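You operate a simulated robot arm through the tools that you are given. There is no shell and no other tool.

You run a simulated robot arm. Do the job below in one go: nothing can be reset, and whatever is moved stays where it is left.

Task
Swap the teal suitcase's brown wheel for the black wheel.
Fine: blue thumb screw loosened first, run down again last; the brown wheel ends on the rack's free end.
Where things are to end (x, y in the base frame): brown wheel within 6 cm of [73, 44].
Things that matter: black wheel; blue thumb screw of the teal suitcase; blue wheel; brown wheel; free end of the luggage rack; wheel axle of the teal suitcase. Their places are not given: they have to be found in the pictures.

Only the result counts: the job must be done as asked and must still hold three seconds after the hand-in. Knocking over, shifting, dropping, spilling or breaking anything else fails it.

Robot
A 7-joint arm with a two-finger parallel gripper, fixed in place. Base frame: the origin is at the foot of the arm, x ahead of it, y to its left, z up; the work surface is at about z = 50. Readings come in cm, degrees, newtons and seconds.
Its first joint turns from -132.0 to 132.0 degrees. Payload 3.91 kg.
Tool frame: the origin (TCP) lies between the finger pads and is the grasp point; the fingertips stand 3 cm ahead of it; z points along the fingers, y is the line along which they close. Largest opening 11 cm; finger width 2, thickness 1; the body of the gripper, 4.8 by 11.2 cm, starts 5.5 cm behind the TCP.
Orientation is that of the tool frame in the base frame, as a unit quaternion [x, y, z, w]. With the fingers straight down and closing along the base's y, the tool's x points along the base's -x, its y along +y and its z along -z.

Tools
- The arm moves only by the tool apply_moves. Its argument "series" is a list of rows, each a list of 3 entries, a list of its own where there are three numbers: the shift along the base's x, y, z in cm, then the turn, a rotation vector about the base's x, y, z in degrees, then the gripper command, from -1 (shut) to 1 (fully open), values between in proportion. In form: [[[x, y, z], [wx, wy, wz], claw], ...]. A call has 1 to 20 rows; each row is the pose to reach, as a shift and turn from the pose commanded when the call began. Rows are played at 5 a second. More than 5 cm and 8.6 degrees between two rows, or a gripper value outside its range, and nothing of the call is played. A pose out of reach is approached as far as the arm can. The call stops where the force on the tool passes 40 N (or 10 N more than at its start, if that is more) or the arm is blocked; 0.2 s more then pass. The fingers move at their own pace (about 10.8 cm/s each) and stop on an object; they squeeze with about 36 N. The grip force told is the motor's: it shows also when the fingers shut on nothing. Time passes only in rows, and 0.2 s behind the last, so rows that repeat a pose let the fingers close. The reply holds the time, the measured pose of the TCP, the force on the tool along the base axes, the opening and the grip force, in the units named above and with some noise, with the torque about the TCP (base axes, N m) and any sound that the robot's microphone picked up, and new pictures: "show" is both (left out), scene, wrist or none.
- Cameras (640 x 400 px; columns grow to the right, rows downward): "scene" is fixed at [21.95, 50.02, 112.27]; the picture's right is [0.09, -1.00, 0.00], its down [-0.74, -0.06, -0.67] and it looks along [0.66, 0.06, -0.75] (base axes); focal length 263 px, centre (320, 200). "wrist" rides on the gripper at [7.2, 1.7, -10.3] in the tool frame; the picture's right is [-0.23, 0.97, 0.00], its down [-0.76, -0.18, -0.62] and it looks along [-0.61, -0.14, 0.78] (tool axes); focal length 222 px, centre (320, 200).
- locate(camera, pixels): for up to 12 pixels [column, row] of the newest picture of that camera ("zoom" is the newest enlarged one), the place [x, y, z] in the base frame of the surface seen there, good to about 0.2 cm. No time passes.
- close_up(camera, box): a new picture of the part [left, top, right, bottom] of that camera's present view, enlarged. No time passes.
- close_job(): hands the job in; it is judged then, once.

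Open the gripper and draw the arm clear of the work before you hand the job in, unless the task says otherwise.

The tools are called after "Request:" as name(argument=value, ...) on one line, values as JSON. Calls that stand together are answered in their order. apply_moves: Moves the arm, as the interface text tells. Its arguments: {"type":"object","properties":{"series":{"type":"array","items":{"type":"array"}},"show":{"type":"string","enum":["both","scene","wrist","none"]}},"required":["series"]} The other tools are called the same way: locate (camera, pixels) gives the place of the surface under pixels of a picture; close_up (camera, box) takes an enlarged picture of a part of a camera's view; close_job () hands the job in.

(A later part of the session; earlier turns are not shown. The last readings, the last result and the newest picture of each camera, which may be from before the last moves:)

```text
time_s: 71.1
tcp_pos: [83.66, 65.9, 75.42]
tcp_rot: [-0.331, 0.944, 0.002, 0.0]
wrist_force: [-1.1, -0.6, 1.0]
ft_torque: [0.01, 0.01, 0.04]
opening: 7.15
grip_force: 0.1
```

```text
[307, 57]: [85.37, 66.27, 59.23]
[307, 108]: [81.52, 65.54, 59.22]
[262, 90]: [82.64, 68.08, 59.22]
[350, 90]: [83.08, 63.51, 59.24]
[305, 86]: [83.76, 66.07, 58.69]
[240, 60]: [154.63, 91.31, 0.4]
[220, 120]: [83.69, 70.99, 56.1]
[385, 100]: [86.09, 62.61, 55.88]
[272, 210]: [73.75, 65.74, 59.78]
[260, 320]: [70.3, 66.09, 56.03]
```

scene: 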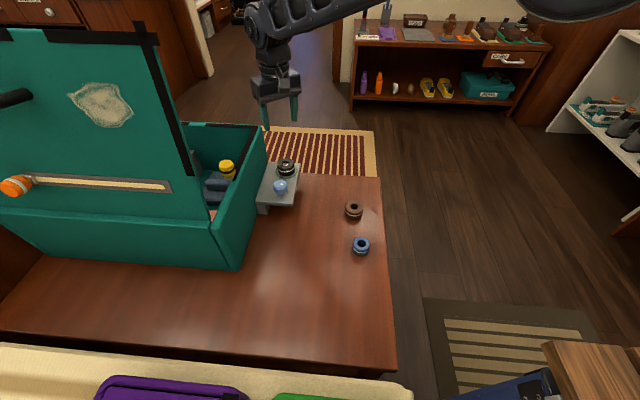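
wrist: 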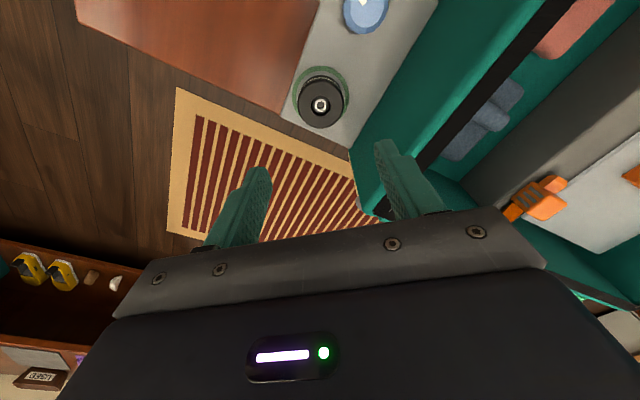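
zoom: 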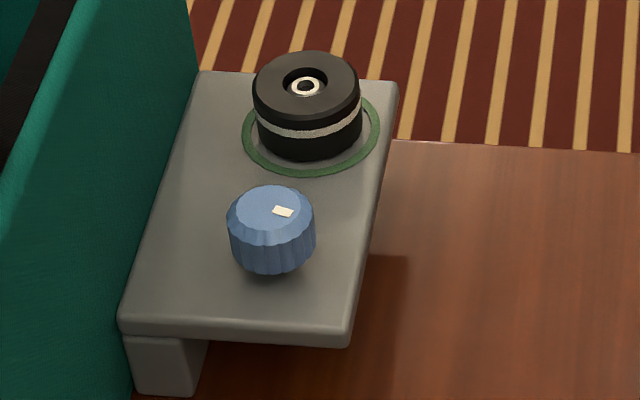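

The black wheel's top is at 59.23 while the brown one sat at 58.97, so it is ~0.25 cm short of fully seated. I set the fingers ~3 cm apart and come down to press evenly on its rim on both sides of the axle.

Request:
apply_moves(series=[[[0, 0, -3], [0, 0, 0], -0.45], [[0, 0, -6], [0, 0, 0], -0.45], [[0, 0, -9], [0, 0, 0], -0.45], [[0, 0, -11], [0, 0, 0], -0.45], [[0, 0, -12.2], [0, 0, 0], -0.45], [[0, 0, -12.2], [0, 0, 0], -0.45]], show="wrist")

Request:
close_up(camera="wrist", box=[250, 90, 390, 230])

Request:
close_up(camera="scene", box=[256, 135, 320, 200])

```text
time_s: 72.5
tcp_pos: [83.79, 66.09, 63.27]
tcp_rot: [-0.331, 0.944, 0.002, -0.001]
wrist_force: [0.6, 0.2, -0.4]
ft_torque: [0.0, -0.01, 0.04]
opening: 3.04
grip_force: 0.0
```

wrist: 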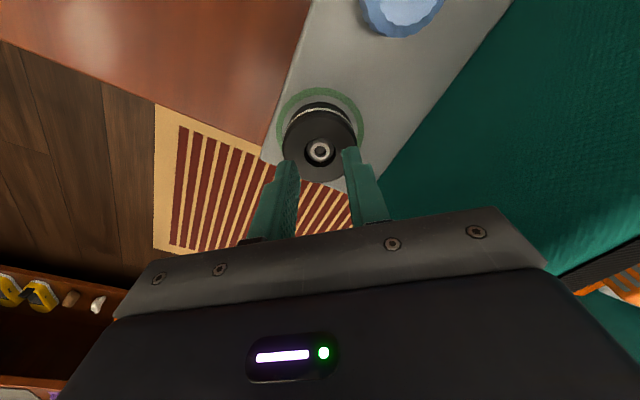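

```text
2.86 times, centred on (320, 160) of wrist
```

zoom: 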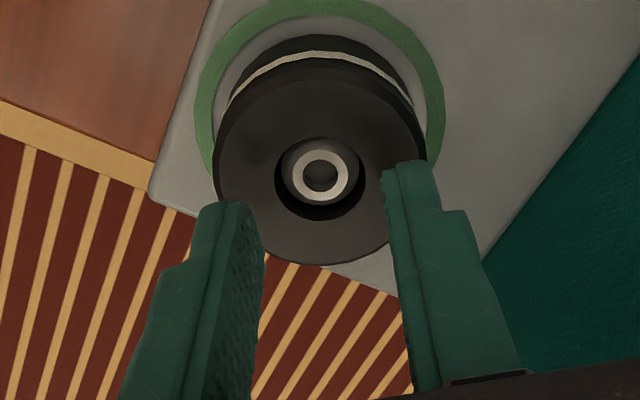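

```text
6.15 times, centred on (288, 168) of scene
```

zoom: 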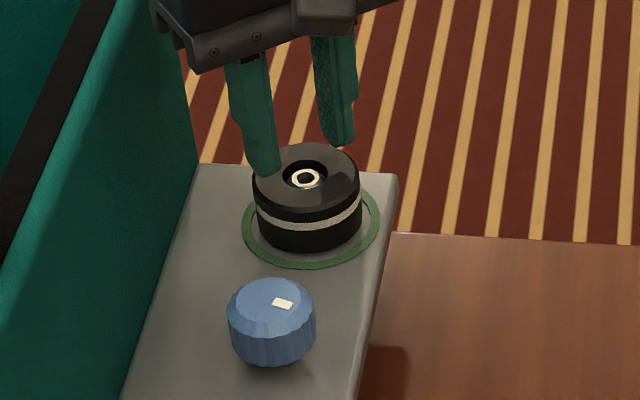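

The fingertips straddle the bore symmetrically but sit ~0.3 cm too far out radially. I shift by (-0.22, -0.15) and press down in small steps.

Request:
apply_moves(series=[[[-0.22, -0.15, 0], [0, 0, 0], -0.45], [[-0.22, -0.15, -0.5], [0, 0, 0], -0.45], [[-0.22, -0.15, -0.8], [0, 0, 0], -0.45], [[-0.22, -0.15, -0.95], [0, 0, 0], -0.45], [[-0.22, -0.15, -1.05], [0, 0, 0], -0.45], [[-0.22, -0.15, -1.15], [0, 0, 0], -0.45]], show="none")

```text
time_s: 73.9
tcp_pos: [83.32, 65.98, 62.25]
tcp_rot: [-0.33, 0.944, 0.001, 0.001]
wrist_force: [-1.0, -4.3, 10.2]
ft_torque: [-0.12, 0.0, 0.01]
opening: 3.03
grip_force: 0.1
```

Contact at 10 N with TCP z≈62.25, which matches the wheel's top. I press further in 0.08 cm steps.

Request:
apply_moves(series=[[[0, 0, -0.08], [0, 0, 0], -0.45], [[0, 0, -0.16], [0, 0, 0], -0.45], [[0, 0, -0.24], [0, 0, 0], -0.45], [[0, 0, -0.24], [0, 0, 0], -0.45]], show="none")

```text
time_s: 74.9
tcp_pos: [83.35, 66.14, 62.28]
tcp_rot: [-0.33, 0.944, 0.003, 0.001]
wrist_force: [-3.6, -9.4, 36.2]
ft_torque: [-0.37, 0.1, -0.02]
opening: 3.02
grip_force: 0.2
```

36 N moved it no further (TCP stays at 62.28), so it is at a firm stop 0.2 cm high. I back off, open, and regrip the wheel to lift it slightly and reseat it.

Request:
apply_moves(series=[[[0, 0, 0.3], [0, 0, 0], -0.45], [[0, 0, 1.5], [0, 0, 0], -0.45], [[0, 0, 2], [0, 0, 0], 0.3], [[0, 0, 2], [0, 0, 0], 0.3], [[0, 0, 2], [0, 0, 0], 0.3], [[0, 0, 1], [0, 0, 0], 0.3], [[0, 0, -0.5], [0, 0, 0], 0.3], [[0, 0, -2], [0, 0, 0], 0.3], [[0, 0, -2.5], [0, 0, 0], 0.3], [[0, 0, -2.5], [0, 0, 0], 0.3]], show="both")

Request:
close_up(camera="wrist", box=[250, 90, 390, 230])

Request:
close_up(camera="scene", box=[256, 150, 320, 215])

```text
time_s: 77.1
tcp_pos: [83.33, 65.8, 59.4]
tcp_rot: [-0.33, 0.944, 0.002, 0.0]
wrist_force: [-0.4, 0.6, 1.1]
ft_torque: [-0.01, -0.04, 0.0]
opening: 7.16
grip_force: 0.2
```

scene: 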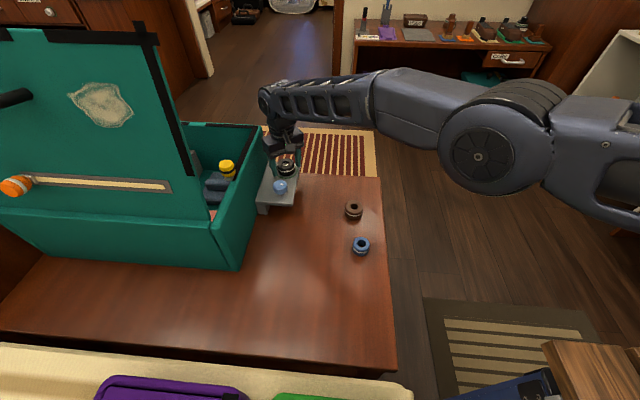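
wrist: 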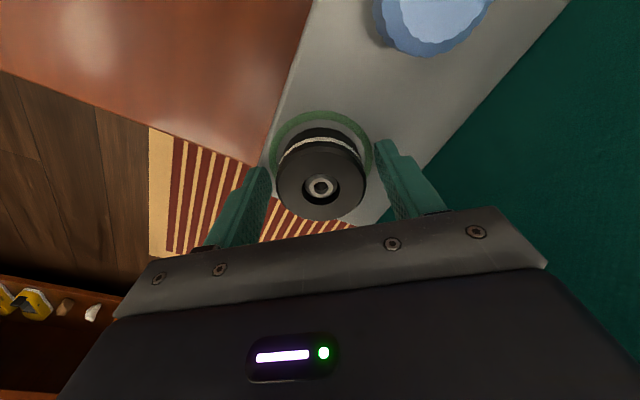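

```text
2.86 times, centred on (320, 160) of wrist
```

zoom: 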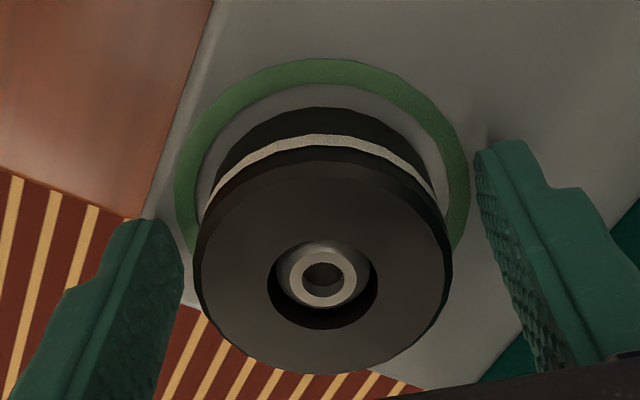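

```text
6.15 times, centred on (288, 182) of scene
```

zoom: 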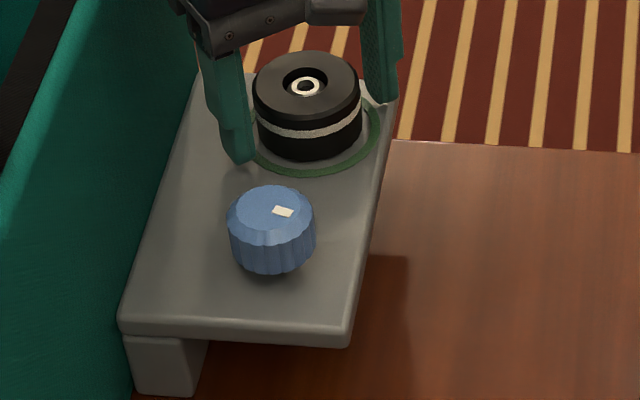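

The ring is still lit and the wheel unchanged. I close on it at this height and try a small lift of 0.4 cm.

Request:
apply_moves(series=[[[0, 0, 0], [0, 0, 0], -1], [[0, 0, 0], [0, 0, 0], -1], [[0, 0, 0], [0, 0, 0], -1], [[0, 0, 0], [0, 0, 0], -1]], show="wrist")

Request:
apply_moves(series=[[[0, 0, 0.1], [0, 0, 0], -1], [[0, 0, 0.2], [0, 0, 0], -1], [[0, 0, 0.3], [0, 0, 0], -1], [[0, 0, 0.4], [0, 0, 0], -1]], show="wrist")

```text
time_s: 78.1
tcp_pos: [83.35, 65.8, 59.46]
tcp_rot: [-0.33, 0.944, 0.002, -0.001]
wrist_force: [-0.1, -0.4, 0.3]
ft_torque: [0.03, 0.04, -0.03]
opening: 5.32
grip_force: 36.0
```

wrist: 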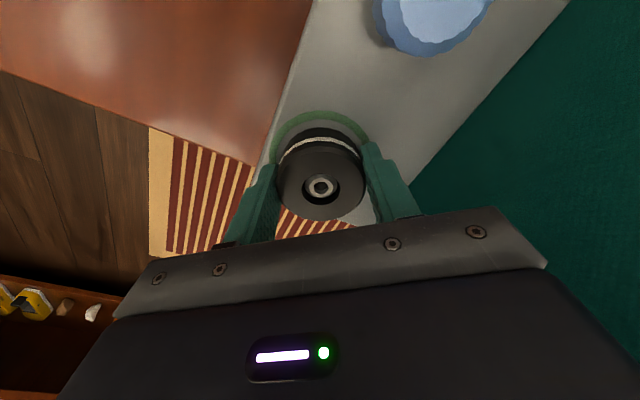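

```text
time_s: 79.1
tcp_pos: [83.26, 65.78, 59.75]
tcp_rot: [-0.33, 0.944, 0.002, -0.001]
wrist_force: [0.4, -0.3, 0.0]
ft_torque: [-0.03, -0.01, 0.02]
opening: 5.3
grip_force: 36.7
```

wrist: 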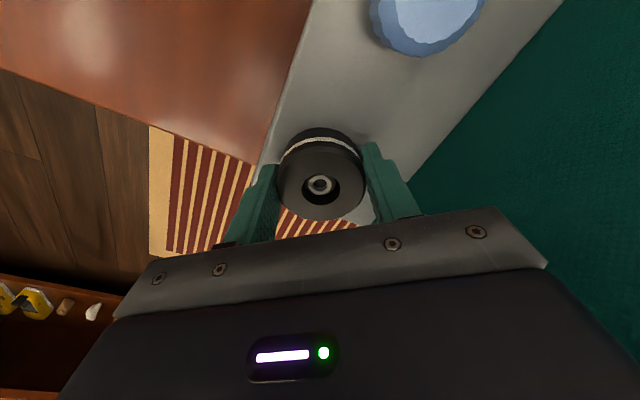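

The wheel lifts freely and the ring goes out, so nothing is jammed. I compare thicknesses by measuring the brown wheel's top on the table and the blue one's.

Request:
close_up(camera="scene", box=[330, 190, 390, 260])

Request:
locate(camera="scene", pixels=[[353, 204], [347, 207], [360, 207], [353, 213], [361, 238], [354, 243], [368, 243], [361, 250], [340, 212], [366, 216], [375, 245]])

```text
5.71 times, centred on (360, 225) of scene
```

zoom: 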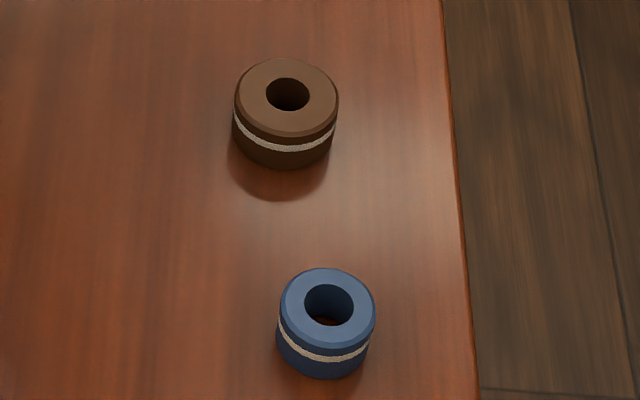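

```text
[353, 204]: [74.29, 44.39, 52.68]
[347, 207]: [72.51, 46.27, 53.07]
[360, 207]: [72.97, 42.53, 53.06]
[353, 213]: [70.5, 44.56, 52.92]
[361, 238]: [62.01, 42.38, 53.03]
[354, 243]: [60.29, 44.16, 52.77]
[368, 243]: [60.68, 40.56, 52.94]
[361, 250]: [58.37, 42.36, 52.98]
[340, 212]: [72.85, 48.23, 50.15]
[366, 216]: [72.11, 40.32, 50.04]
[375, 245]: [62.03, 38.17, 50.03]
```

All wheels are 3.0 cm thick, so the black one does sit ~0.2 cm high. I lower it again gently, turning it slightly to and fro to let it settle.

Request:
apply_moves(series=[[[0, 0.1, -0.1], [0, 0, 0], -1], [[0, 0.1, -0.2], [0, 0, 3], -1], [[0, 0.1, -0.3], [0, 0, 6], -1], [[0, 0.1, -0.4], [0, 0, 3], -1], [[0, 0.1, -0.45], [0, 0, -3], -1], [[0, 0.1, -0.5], [0, 0, -6], -1], [[0, 0.1, -0.5], [0, 0, 0], -1]], show="wrist")

Request:
close_up(camera="wrist", box=[250, 90, 390, 230])

Request:
close_up(camera="scene", box=[256, 150, 320, 215])

Request:
locate(camera="zoom", pixels=[[307, 60], [307, 108], [268, 90], [345, 90], [300, 150], [300, 172], [220, 140]])

```text
time_s: 80.7
tcp_pos: [83.15, 65.99, 59.3]
tcp_rot: [-0.332, 0.943, 0.002, 0.001]
wrist_force: [-0.2, 0.4, -0.4]
ft_torque: [-0.01, -0.03, -0.02]
opening: 5.31
grip_force: 35.8
```

wrist: 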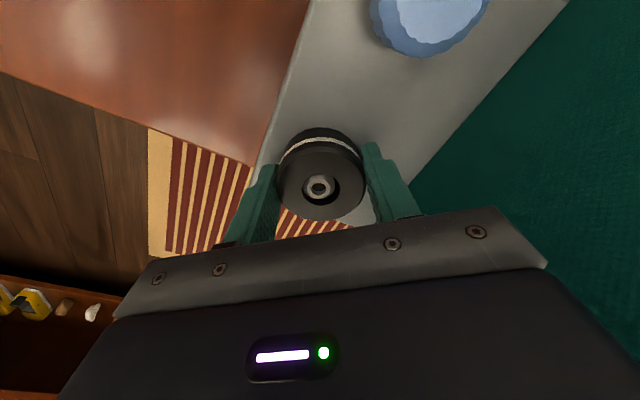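

```text
2.86 times, centred on (320, 160) of wrist
```

zoom: 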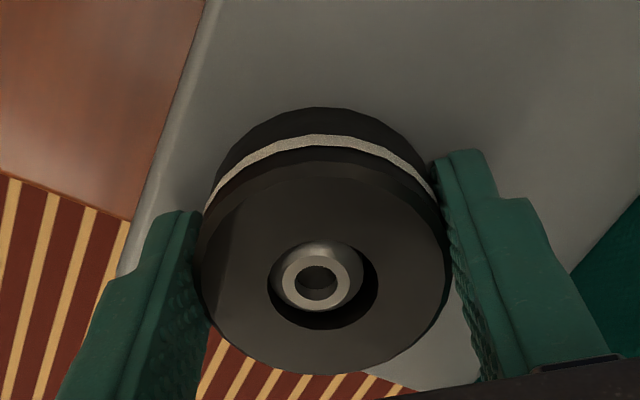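

```text
6.15 times, centred on (288, 182) of scene
```

zoom: 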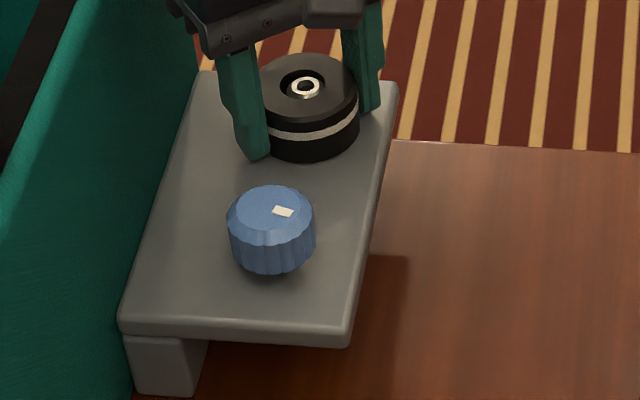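

```text
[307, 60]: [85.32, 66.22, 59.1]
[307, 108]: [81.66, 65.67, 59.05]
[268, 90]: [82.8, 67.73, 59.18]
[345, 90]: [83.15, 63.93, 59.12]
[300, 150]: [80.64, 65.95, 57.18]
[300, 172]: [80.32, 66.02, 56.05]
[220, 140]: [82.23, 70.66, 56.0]
```

Interesting: now the top reads 59.1 with no force and the ring off, while the axle is slightly off-centre in the bore, so the earlier stop was the hub latching the wheel as soon as it was in tolerance. I lower the last 0.1 cm first and then centre it laterally.

Request:
apply_moves(series=[[[0, 0, -0.05], [0, 0, 0], -1], [[0, 0, -0.1], [0, 0, 0], -1], [[0, 0, -0.1], [0, 0, 0], -1]], show="none")

Request:
close_up(camera="wrist", box=[250, 90, 390, 230])

Request:
close_up(camera="scene", box=[256, 150, 320, 215])

Request:
locate(camera="zoom", pixels=[[307, 60], [307, 108], [268, 90], [345, 90], [330, 75], [330, 105], [220, 140]])

```text
time_s: 81.5
tcp_pos: [83.22, 65.98, 59.23]
tcp_rot: [-0.33, 0.944, 0.001, 0.0]
wrist_force: [-1.4, 0.6, -1.5]
ft_torque: [-0.03, -0.01, 0.03]
opening: 5.32
grip_force: 35.5
```

```text
2.86 times, centred on (320, 160) of wrist
```

zoom: 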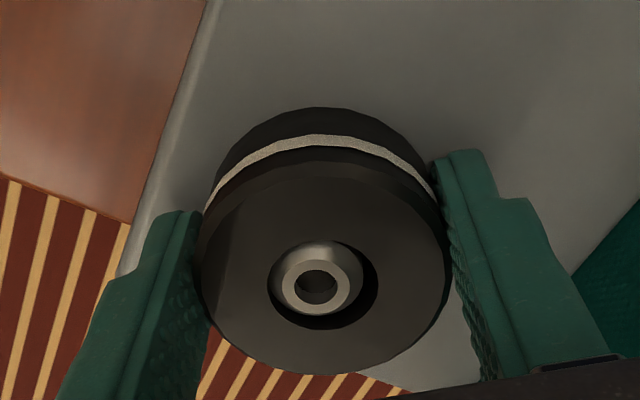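

```text
6.15 times, centred on (288, 182) of scene
```

zoom: 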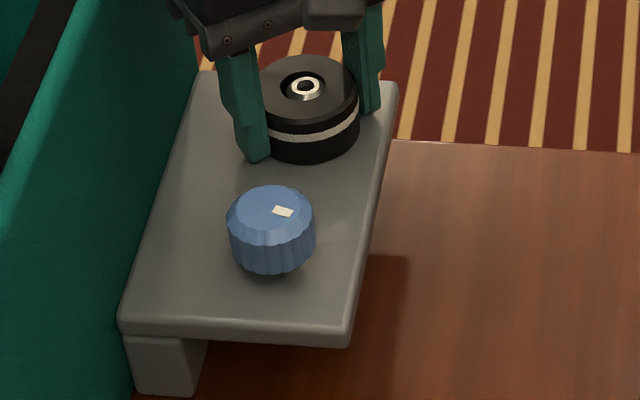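

```text
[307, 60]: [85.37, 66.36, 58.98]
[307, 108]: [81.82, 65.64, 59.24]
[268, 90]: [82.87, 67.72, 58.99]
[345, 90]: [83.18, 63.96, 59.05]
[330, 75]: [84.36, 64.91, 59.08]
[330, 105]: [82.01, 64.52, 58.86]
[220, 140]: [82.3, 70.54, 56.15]
```

Top is now ~59.0, no force, ring off. I centre the wheel with a small lateral shift of (+0.05, -0.1).

Request:
apply_moves(series=[[[0.03, -0.05, -0.02], [0, 0, 0], -1], [[0.05, -0.1, -0.04], [0, 0, 0], -1], [[0.05, -0.1, -0.04], [0, 0, 0], -1]], show="none")

Request:
close_up(camera="wrist", box=[250, 90, 390, 230])

Request:
close_up(camera="scene", box=[256, 150, 320, 215])

Request:
locate(camera="zoom", pixels=[[307, 60], [307, 108], [268, 90], [345, 90], [330, 75], [330, 105], [220, 140]])

```text
time_s: 82.3
tcp_pos: [83.33, 65.85, 59.19]
tcp_rot: [-0.331, 0.944, 0.002, -0.001]
wrist_force: [0.5, 0.4, -0.8]
ft_torque: [-0.01, -0.03, 0.02]
opening: 5.28
grip_force: 36.4
```

```text
2.86 times, centred on (320, 160) of wrist
```

zoom: 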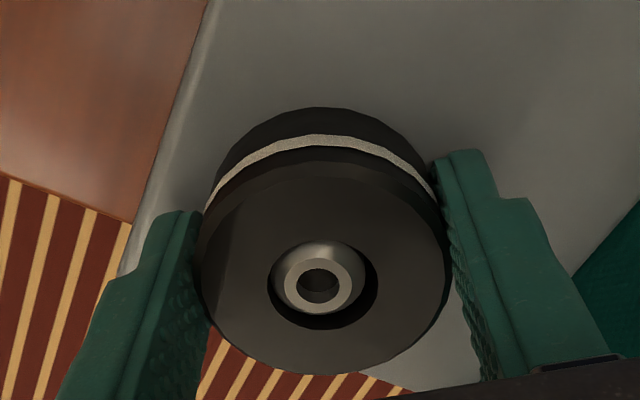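

```text
6.15 times, centred on (288, 182) of scene
```

zoom: 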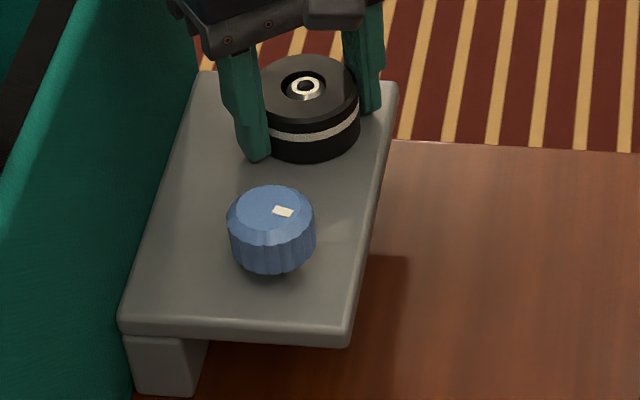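

```text
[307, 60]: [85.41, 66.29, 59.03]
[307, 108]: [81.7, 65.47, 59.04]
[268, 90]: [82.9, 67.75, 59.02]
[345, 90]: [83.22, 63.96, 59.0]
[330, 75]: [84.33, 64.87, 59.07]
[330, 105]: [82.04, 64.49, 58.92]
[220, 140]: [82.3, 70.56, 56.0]
```

The ring is still off; the axle sits ~5 px left and ~4 px above the bore's centre in the zoom. I shift the wheel by (-0.03, -0.13) to centre it.

Request:
apply_moves(series=[[[-0.02, -0.07, 0], [0, 0, 0], -1], [[-0.03, -0.13, 0], [0, 0, 0], -1], [[-0.03, -0.13, 0], [0, 0, 0], -1]], show="none")

Request:
close_up(camera="wrist", box=[250, 90, 390, 230])

Request:
close_up(camera="scene", box=[256, 150, 320, 215])

```text
time_s: 83.1
tcp_pos: [83.41, 65.83, 59.19]
tcp_rot: [-0.33, 0.944, 0.002, 0.0]
wrist_force: [-0.8, -0.2, -1.1]
ft_torque: [-0.02, 0.02, -0.01]
opening: 5.32
grip_force: 36.0
```

```text
2.86 times, centred on (320, 160) of wrist
```

zoom: 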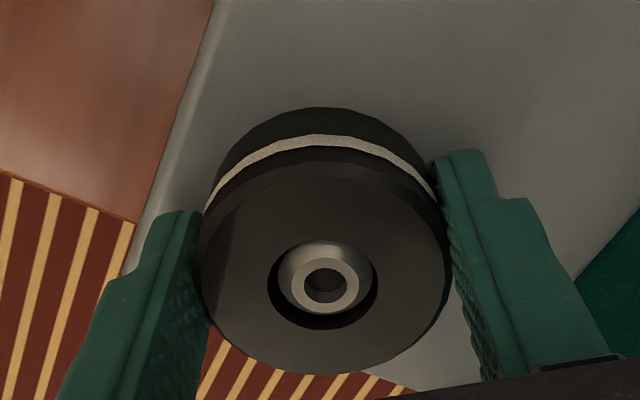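

```text
6.15 times, centred on (288, 182) of scene
```

zoom: 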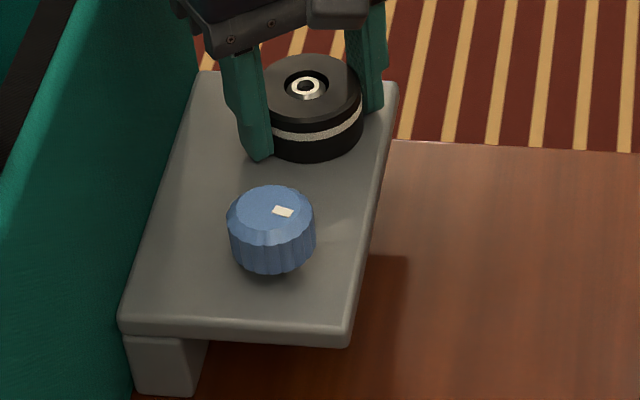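

The wheel moves freely around the axle with no force and its top at 59.0. I open the fingers and see whether it settles and the ring lights.

Request:
apply_moves(series=[[[0.01, 0.04, 0], [0, 0, 0], -1], [[0.01, 0.04, 0], [0, 0, 0], -0.02], [[0.01, 0.04, 0], [0, 0, 0], 0.2], [[0.01, 0.04, 0], [0, 0, 0], 0.3], [[0.01, 0.04, 0], [0, 0, 0], 0.3]], show="both")

Request:
close_up(camera="wrist", box=[250, 90, 390, 230])

Request:
close_up(camera="scene", box=[256, 150, 320, 215])

Request:
locate(camera="zoom", pixels=[[307, 60], [307, 108], [268, 90], [345, 90], [330, 75], [330, 105], [220, 140]])

```text
time_s: 84.3
tcp_pos: [83.27, 65.76, 59.28]
tcp_rot: [-0.331, 0.944, 0.001, 0.0]
wrist_force: [0.2, 0.3, 0.0]
ft_torque: [0.0, -0.01, 0.01]
opening: 7.14
grip_force: 0.2
```

scene: 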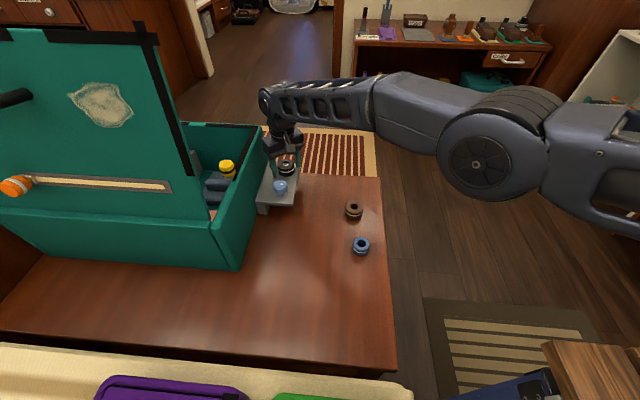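
wrist: 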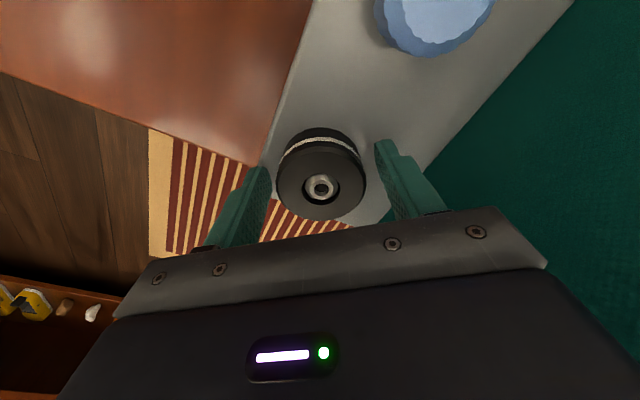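

```text
2.86 times, centred on (320, 160) of wrist
```

zoom: 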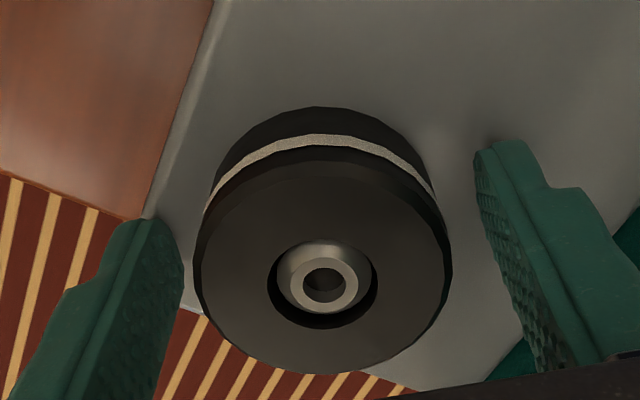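

```text
6.15 times, centred on (288, 182) of scene
```

zoom: 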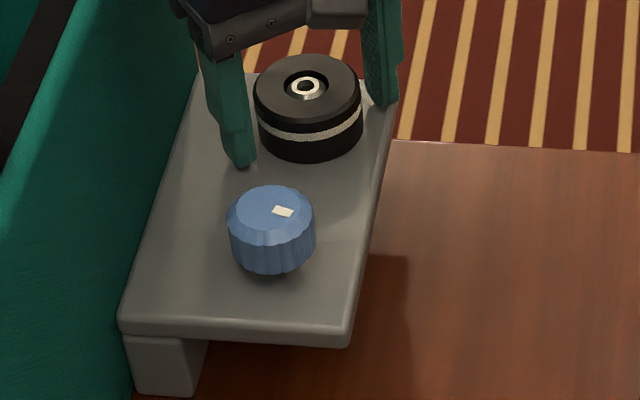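

```text
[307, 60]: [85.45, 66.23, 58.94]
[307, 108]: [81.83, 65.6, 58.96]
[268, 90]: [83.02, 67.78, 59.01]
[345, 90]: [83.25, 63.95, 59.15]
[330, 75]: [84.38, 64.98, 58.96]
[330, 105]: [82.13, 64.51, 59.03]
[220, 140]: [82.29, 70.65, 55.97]
```

The wheel is now fully down (top 59.0) and free but the ring stays off, so perhaps it needs a push to latch. I grip it again and press down gently.

Request:
apply_moves(series=[[[0, 0.03, 0], [0, 0, 0], -1], [[0, 0.03, 0], [0, 0, 0], -1], [[0, 0.03, 0], [0, 0, 0], -1], [[0, 0.03, -0.05], [0, 0, 0], -1], [[0, 0.03, -0.1], [0, 0, 0], -1], [[0, 0.03, -0.1], [0, 0, 0], -1]], show="none")

Request:
close_up(camera="wrist", box=[250, 90, 390, 230])

```text
time_s: 85.7
tcp_pos: [83.4, 65.8, 59.22]
tcp_rot: [-0.331, 0.944, 0.002, 0.0]
wrist_force: [-2.9, 3.3, 7.1]
ft_torque: [-0.08, -0.01, -0.03]
opening: 5.31
grip_force: 36.2
```

```text
2.86 times, centred on (320, 160) of wrist
```

zoom: 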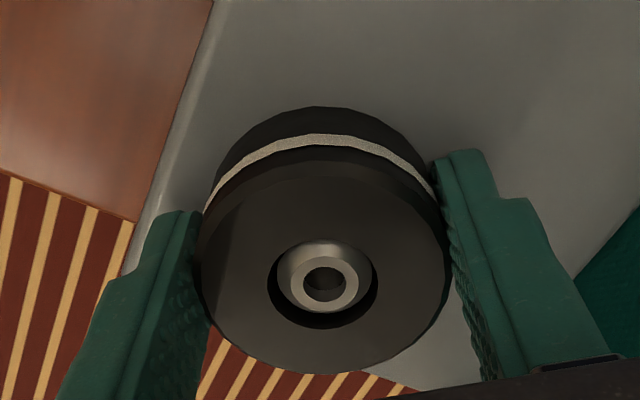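

Only 7 N so far and no ring. I press to about 20-25 N.

Request:
apply_moves(series=[[[0, 0, -0.06], [0, 0, 0], -1], [[0, 0, -0.12], [0, 0, 0], -1], [[0, 0, -0.16], [0, 0, 0], -1], [[0, 0, -0.16], [0, 0, 0], -1]], show="none")

Request:
close_up(camera="wrist", box=[250, 90, 390, 230])

```text
time_s: 86.7
tcp_pos: [83.3, 65.83, 59.2]
tcp_rot: [-0.331, 0.944, 0.002, 0.001]
wrist_force: [8.6, 5.1, 23.2]
ft_torque: [-0.23, -0.11, 0.11]
opening: 5.29
grip_force: 36.4
```

```text
2.86 times, centred on (320, 160) of wrist
```

zoom: 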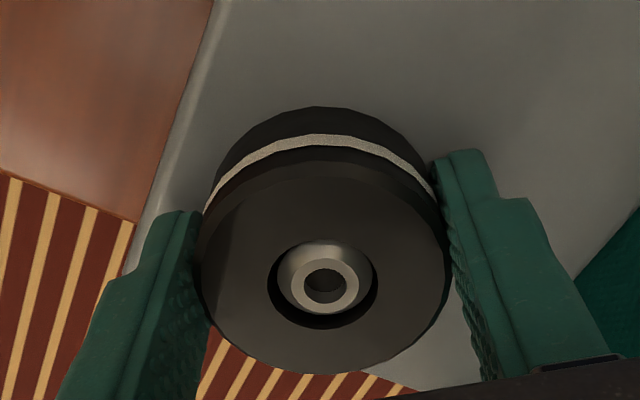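

No latch from pressing, so it likely re-arms only after the wheel leaves the seat. I lift the wheel 1.8 cm (still on the axle) and lower it again.

Request:
apply_moves(series=[[[0, 0, 0.3], [0, 0, 0], -1], [[0, 0, 0.7], [0, 0, 0], -1], [[0, 0, 1.1], [0, 0, 0], -1], [[0, 0, 1.5], [0, 0, 0], -1], [[0, 0, 1.9], [0, 0, 0], -1], [[0, 0, 1.9], [0, 0, 0], -1], [[0, 0, 1.9], [0, 0, 0], -1]], show="wrist")

Request:
close_up(camera="wrist", box=[250, 90, 390, 230])

```text
time_s: 88.3
tcp_pos: [83.27, 65.93, 60.71]
tcp_rot: [-0.331, 0.944, 0.002, -0.001]
wrist_force: [0.7, 0.7, -1.0]
ft_torque: [0.01, 0.02, -0.03]
opening: 5.29
grip_force: 36.1
```

wrist: 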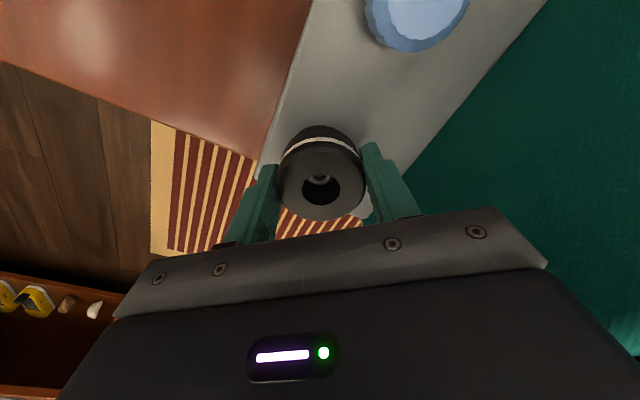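

```text
2.86 times, centred on (320, 160) of wrist
```

zoom: 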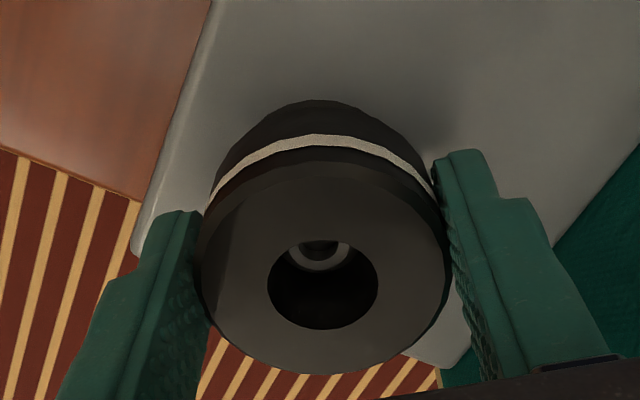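

The axle is visible inside the bore. I lower again smoothly to the seat.

Request:
apply_moves(series=[[[0, 0, -0.4], [0, 0, 0], -1], [[0, 0, -0.8], [0, 0, 0], -1], [[0, 0, -1.2], [0, 0, 0], -1], [[0, 0, -1.6], [0, 0, 0], -1], [[0, 0, -1.6], [0, 0, 0], -1]], show="none")

Request:
close_up(camera="wrist", box=[250, 90, 390, 230])

```text
time_s: 89.5
tcp_pos: [83.38, 65.87, 59.5]
tcp_rot: [-0.33, 0.944, 0.002, -0.001]
wrist_force: [-11.4, -9.2, 19.6]
ft_torque: [-0.66, 0.61, -0.06]
opening: 5.29
grip_force: 36.9
```

```text
2.86 times, centred on (320, 160) of wrist
```

zoom: 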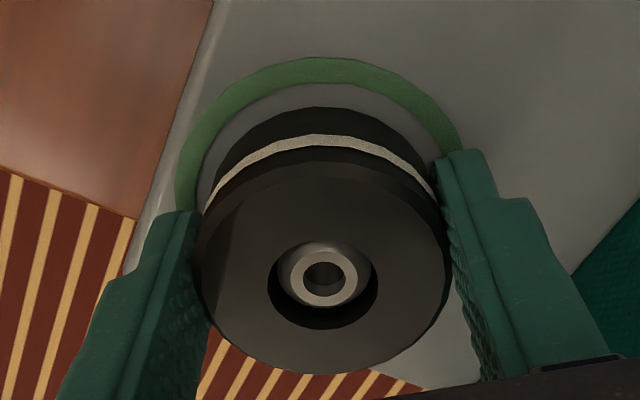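

The ring lit again as the wheel came into the seat (force ~20 N): it is latched. I open the fingers without pulling.

Request:
apply_moves(series=[[[0, 0, 0], [0, 0, 0], 0.0], [[0, 0, 0], [0, 0, 0], 0.3], [[0, 0, 0], [0, 0, 0], 0.3], [[0, 0, 0], [0, 0, 0], 0.3]], show="wrist")

Request:
close_up(camera="wrist", box=[250, 90, 390, 230])

Request:
close_up(camera="scene", box=[256, 150, 320, 215])

Request:
locate(camera="zoom", pixels=[[307, 60], [307, 108], [268, 90], [345, 90], [330, 75], [330, 105], [220, 140]])

```text
time_s: 90.5
tcp_pos: [83.32, 65.75, 59.21]
tcp_rot: [-0.33, 0.944, 0.002, 0.0]
wrist_force: [-0.3, 0.7, 0.2]
ft_torque: [-0.03, 0.03, 0.01]
opening: 7.14
grip_force: 0.1
```

wrist: 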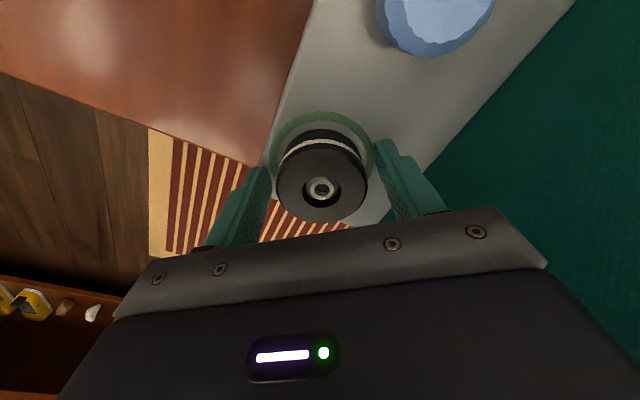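

```text
2.86 times, centred on (320, 160) of wrist
```

zoom: 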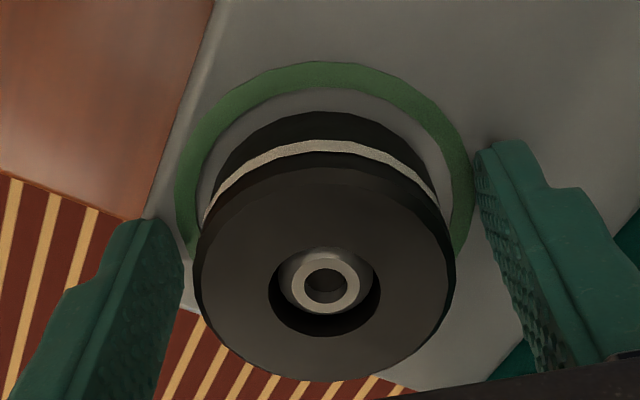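

```text
6.15 times, centred on (288, 182) of scene
```

zoom: 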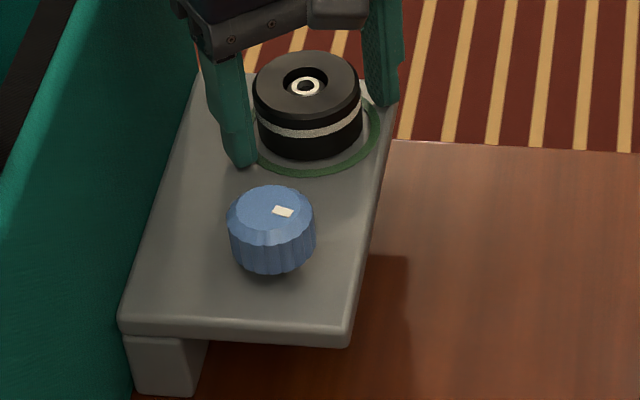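

```text
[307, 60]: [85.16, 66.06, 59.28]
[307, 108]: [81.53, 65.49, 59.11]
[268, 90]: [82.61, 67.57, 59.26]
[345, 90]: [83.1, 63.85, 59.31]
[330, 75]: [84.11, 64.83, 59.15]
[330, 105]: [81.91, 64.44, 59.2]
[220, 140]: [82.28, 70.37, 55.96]
```

The black wheel is latched with its ring lit. I rise clear and move over the knob, turning the hand for the tightening stroke.

Request:
apply_moves(series=[[[0, 0, 2], [0, 0, 0], 0.3], [[0, 0, 5], [0, 0, 0], 0.3], [[0, 0, 9], [0, 0, 0], 0.3], [[0, 0, 13], [0, 0, 0], 0.3], [[0, 0, 15], [0, 0, 0], 0.3], [[-2, 0, 15], [0, 0, 8], 0.1], [[-4, 0, 15], [0, 0, 16], 0.1], [[-6, 0, 15], [0, 0, 24], 0.1], [[-8, 0.1, 15], [0, 0, 32], 0.1], [[-9.3, 0.2, 15], [0, 0, 40], 0.1], [[-9.3, 0.2, 15], [0, 0, 48], 0.1], [[-9.3, 0.2, 15], [0, 0, 56], 0.1], [[-9.3, 0.2, 15], [0, 0, 64], 0.1], [[-9.3, 0.2, 15], [0, 0, 72], 0.1], [[-9.3, 0.2, 15], [0, 0, 80], 0.1], [[-9.3, 0.2, 15], [0, 0, 88], 0.1], [[-9.3, 0.2, 15], [0, 0, 96], 0.1], [[-9.3, 0.2, 15], [0, 0, 104], 0.1]], show="scene")

Request:
close_up(camera="scene", box=[256, 150, 320, 215])

```text
time_s: 94.3
tcp_pos: [74.05, 66.05, 74.14]
tcp_rot: [0.948, -0.319, -0.001, 0.002]
wrist_force: [0.4, 0.0, -0.6]
ft_torque: [0.01, 0.01, -0.01]
opening: 6.07
grip_force: 0.0
```

scene: 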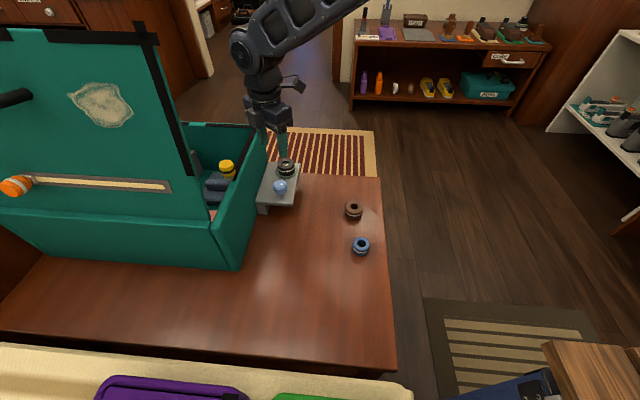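

```text
6.15 times, centred on (288, 182) of scene
```

zoom: 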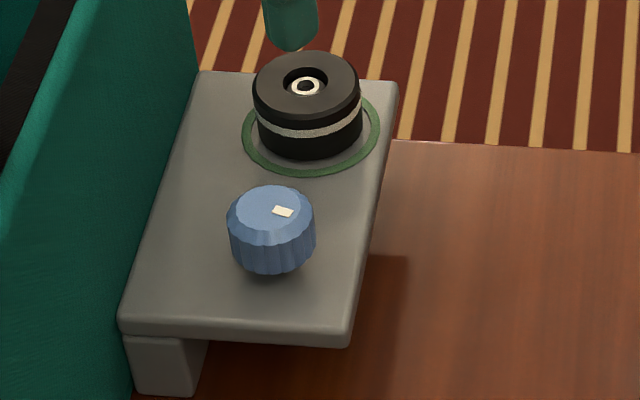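

The hand is above the knob at yaw ~143°. I turn on to ~190° and then descend around the knob.

Request:
apply_moves(series=[[[-0.05, -0.03, 0], [0, 0, 8], 0.2], [[-0.05, -0.03, 0], [0, 0, 16], 0.2], [[-0.05, -0.03, 0], [0, 0, 24], 0.2], [[-0.05, -0.03, 0], [0, 0, 32], 0.2], [[-0.05, -0.03, 0], [0, 0, 40], 0.2], [[-0.05, -0.03, 0], [0, 0, 48], 0.2], [[-0.05, -0.03, -4], [0, 0, 48], 0.2], [[-0.05, -0.03, -8], [0, 0, 48], 0.2], [[-0.05, -0.03, -11], [0, 0, 48], 0.2], [[-0.05, -0.03, -11], [0, 0, 48], 0.2]], show="wrist")

Request:
close_up(camera="wrist", box=[240, 80, 400, 220])

Request:
locate(camera="wrist", pixels=[[320, 150], [310, 150], [330, 150], [320, 140], [320, 160]])

```text
time_s: 96.5
tcp_pos: [73.79, 65.97, 62.87]
tcp_rot: [0.996, 0.093, 0.0, 0.002]
wrist_force: [-0.6, -0.4, -0.3]
ft_torque: [0.01, 0.01, 0.03]
opening: 6.59
grip_force: 0.0
```

wrist: 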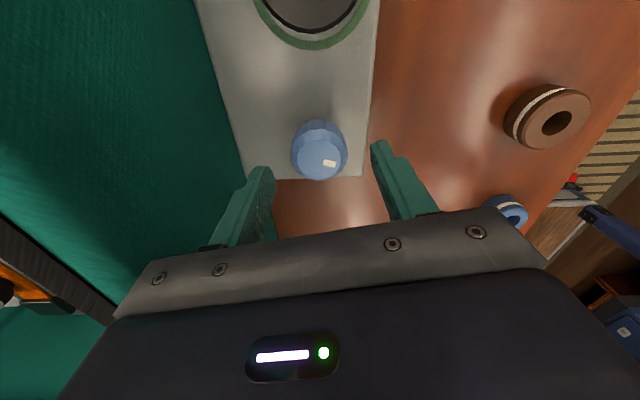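

```text
2.86 times, centred on (320, 150) of wrist
```

zoom: 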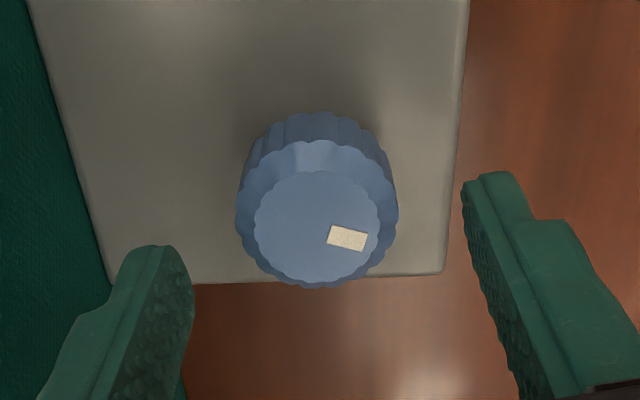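

```text
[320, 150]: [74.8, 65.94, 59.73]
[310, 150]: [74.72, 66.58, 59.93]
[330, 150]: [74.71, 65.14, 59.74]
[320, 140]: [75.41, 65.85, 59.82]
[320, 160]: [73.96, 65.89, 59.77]
```

The knob is centred between the fingers. I shift +0.15 in x, lower to z≈60.1 and close.

Request:
apply_moves(series=[[[0.15, 0, -1.5], [0, 0, 0], 0.2], [[0.15, 0, -2.75], [0, 0, 0], 0.2], [[0.15, 0, -2.75], [0, 0, 0], 0.2], [[0.15, 0, -2.75], [0, 0, 0], -1], [[0.15, 0, -2.75], [0, 0, 0], -1], [[0.15, 0, -2.75], [0, 0, 0], -1], [[0.15, 0, -2.75], [0, 0, 0], -1]], show="wrist")

```text
time_s: 98.1
tcp_pos: [74.08, 66.03, 60.31]
tcp_rot: [0.996, 0.092, 0.001, 0.001]
wrist_force: [4.4, 11.9, -2.6]
ft_torque: [0.39, -0.11, -0.04]
opening: 3.93
grip_force: 45.3
```

wrist: 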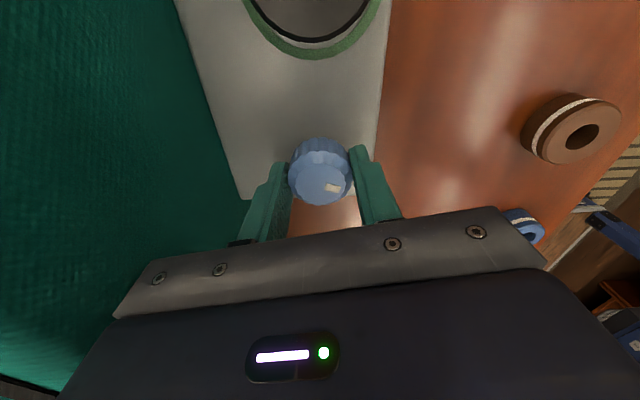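

Gripped at 3.93 cm with ~12 N side force; I ease +0.08 in y and turn clockwise 48°, descending slightly with the thread.

Request:
apply_moves(series=[[[0, 0.08, 0], [0, 0, 0], -1], [[0, 0.08, -0.01], [0, 0, -8], -1], [[0, 0.08, -0.03], [0, 0, -16], -1], [[0, 0.08, -0.04], [0, 0, -24], -1], [[0, 0.08, -0.05], [0, 0, -32], -1], [[0, 0.08, -0.06], [0, 0, -40], -1], [[0, 0.08, -0.08], [0, 0, -48], -1], [[0, 0.08, -0.08], [0, 0, -48], -1]], show="wrist")

```text
time_s: 99.9
tcp_pos: [74.08, 65.93, 60.17]
tcp_rot: [0.947, -0.32, 0.0, 0.003]
wrist_force: [2.5, -10.9, -15.0]
ft_torque: [-0.28, -0.48, 0.02]
opening: 3.9
grip_force: 45.2
```

wrist: 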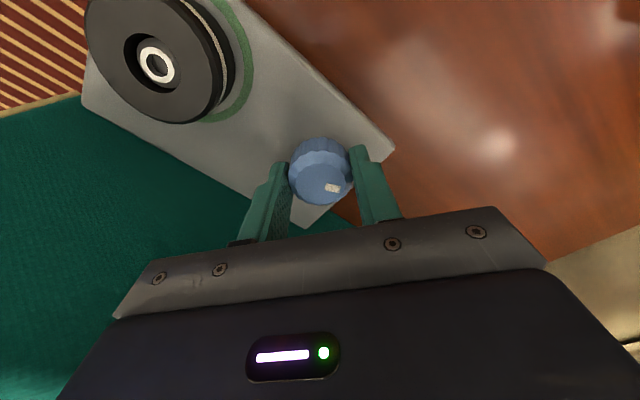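

The knob follows. The -15 N in z shows it is drawing down, so I descend a bit more while turning another 48°.

Request:
apply_moves(series=[[[0, -0.07, -0.1], [0, 0, 0], -1], [[0, -0.07, -0.12], [0, 0, -8], -1], [[0, -0.07, -0.13], [0, 0, -16], -1], [[0, -0.07, -0.15], [0, 0, -24], -1], [[0, -0.07, -0.16], [0, 0, -32], -1], [[0, -0.07, -0.17], [0, 0, -40], -1], [[0, -0.07, -0.18], [0, 0, -48], -1], [[0, -0.07, -0.18], [0, 0, -48], -1]], show="none")

```text
time_s: 101.5
tcp_pos: [74.04, 65.98, 60.08]
tcp_rot: [0.749, -0.663, -0.001, 0.004]
wrist_force: [-3.5, -2.7, 2.9]
ft_torque: [-0.19, -0.08, -0.01]
opening: 3.93
grip_force: 44.9
stopped in row 7: the force on the tool passed its limit at 41 N (the readings are from after the stop); the commanded pose is now the measured one
```

Total ~94° clockwise; the force limit tripped on a side load and has relaxed. I continue another 40°.

Request:
apply_moves(series=[[[0, 0, -0.01], [0, 0, -8], -1], [[0, 0, -0.03], [0, 0, -16], -1], [[0, 0, -0.04], [0, 0, -24], -1], [[0, 0, -0.05], [0, 0, -32], -1], [[0, 0, -0.06], [0, 0, -40], -1], [[0, 0, -0.06], [0, 0, -40], -1]], show="wrist")

```text
time_s: 102.9
tcp_pos: [74.05, 65.89, 60.04]
tcp_rot: [-0.477, 0.879, 0.002, -0.003]
wrist_force: [-8.7, -10.7, 2.6]
ft_torque: [-0.21, -0.04, 0.03]
opening: 3.93
grip_force: 45.2
```

wrist: 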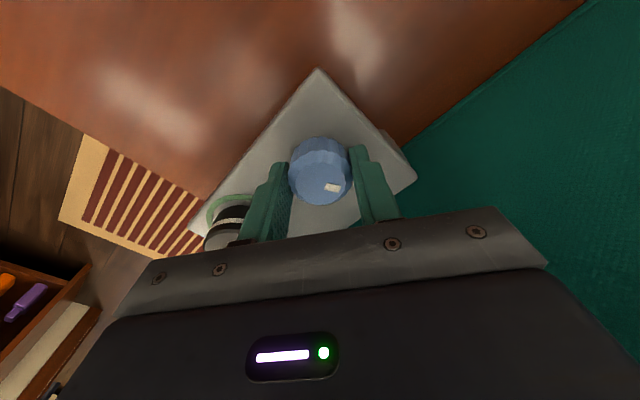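

Yaw ~57°, knob still following (mark at (332,187)). I turn another 48° with a small shift to relieve the side force.

Request:
apply_moves(series=[[[-0.05, -0.06, -0.01], [0, 0, -8], -1], [[-0.05, -0.06, -0.03], [0, 0, -16], -1], [[-0.05, -0.06, -0.04], [0, 0, -24], -1], [[-0.05, -0.06, -0.05], [0, 0, -32], -1], [[-0.05, -0.06, -0.06], [0, 0, -40], -1], [[-0.05, -0.06, -0.08], [0, 0, -48], -1], [[-0.05, -0.06, -0.08], [0, 0, -48], -1]], show="wrist")

```text
time_s: 104.5
tcp_pos: [73.92, 65.99, 59.98]
tcp_rot: [-0.077, 0.997, 0.003, -0.001]
wrist_force: [-6.9, 6.6, -2.5]
ft_torque: [-0.02, 0.13, 0.0]
opening: 3.9
grip_force: 45.3
```

wrist: 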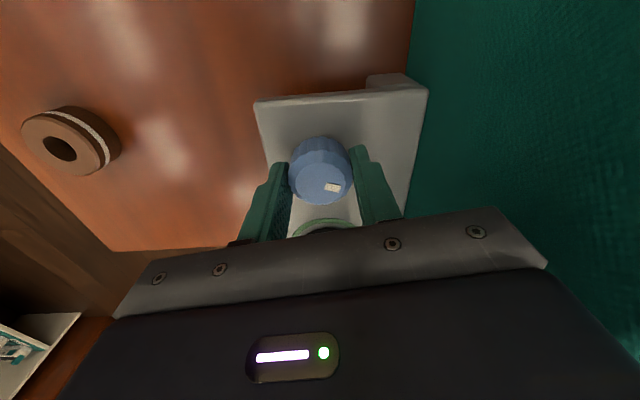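

Total ~182° clockwise. I go 24° further before swinging back.

Request:
apply_moves(series=[[[-0.02, 0.04, -0.01], [0, 0, -8], -1], [[-0.02, 0.04, -0.03], [0, 0, -16], -1], [[-0.02, 0.04, -0.04], [0, 0, -24], -1], [[-0.02, 0.04, -0.04], [0, 0, -24], -1], [[-0.02, 0.04, -0.04], [0, 0, -24], 0.1], [[-0.02, 0.04, -0.04], [0, 0, -24], 0.1]], show="wrist")

Request:
close_up(camera="wrist", box=[240, 100, 400, 220])

```text
time_s: 105.9
tcp_pos: [73.99, 65.78, 59.84]
tcp_rot: [0.131, 0.991, 0.002, 0.001]
wrist_force: [0.1, -0.4, 0.8]
ft_torque: [-0.02, -0.02, 0.01]
opening: 6.05
grip_force: 0.1
```

wrist: 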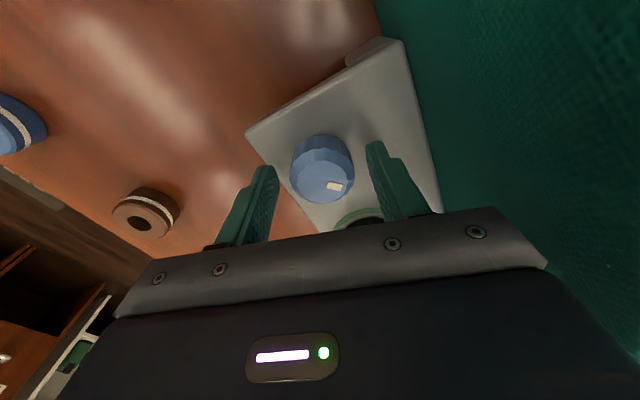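

```text
3.33 times, centred on (320, 160) of wrist
```

zoom: 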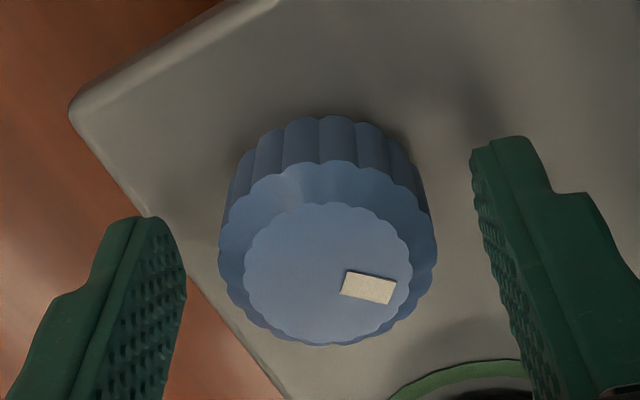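

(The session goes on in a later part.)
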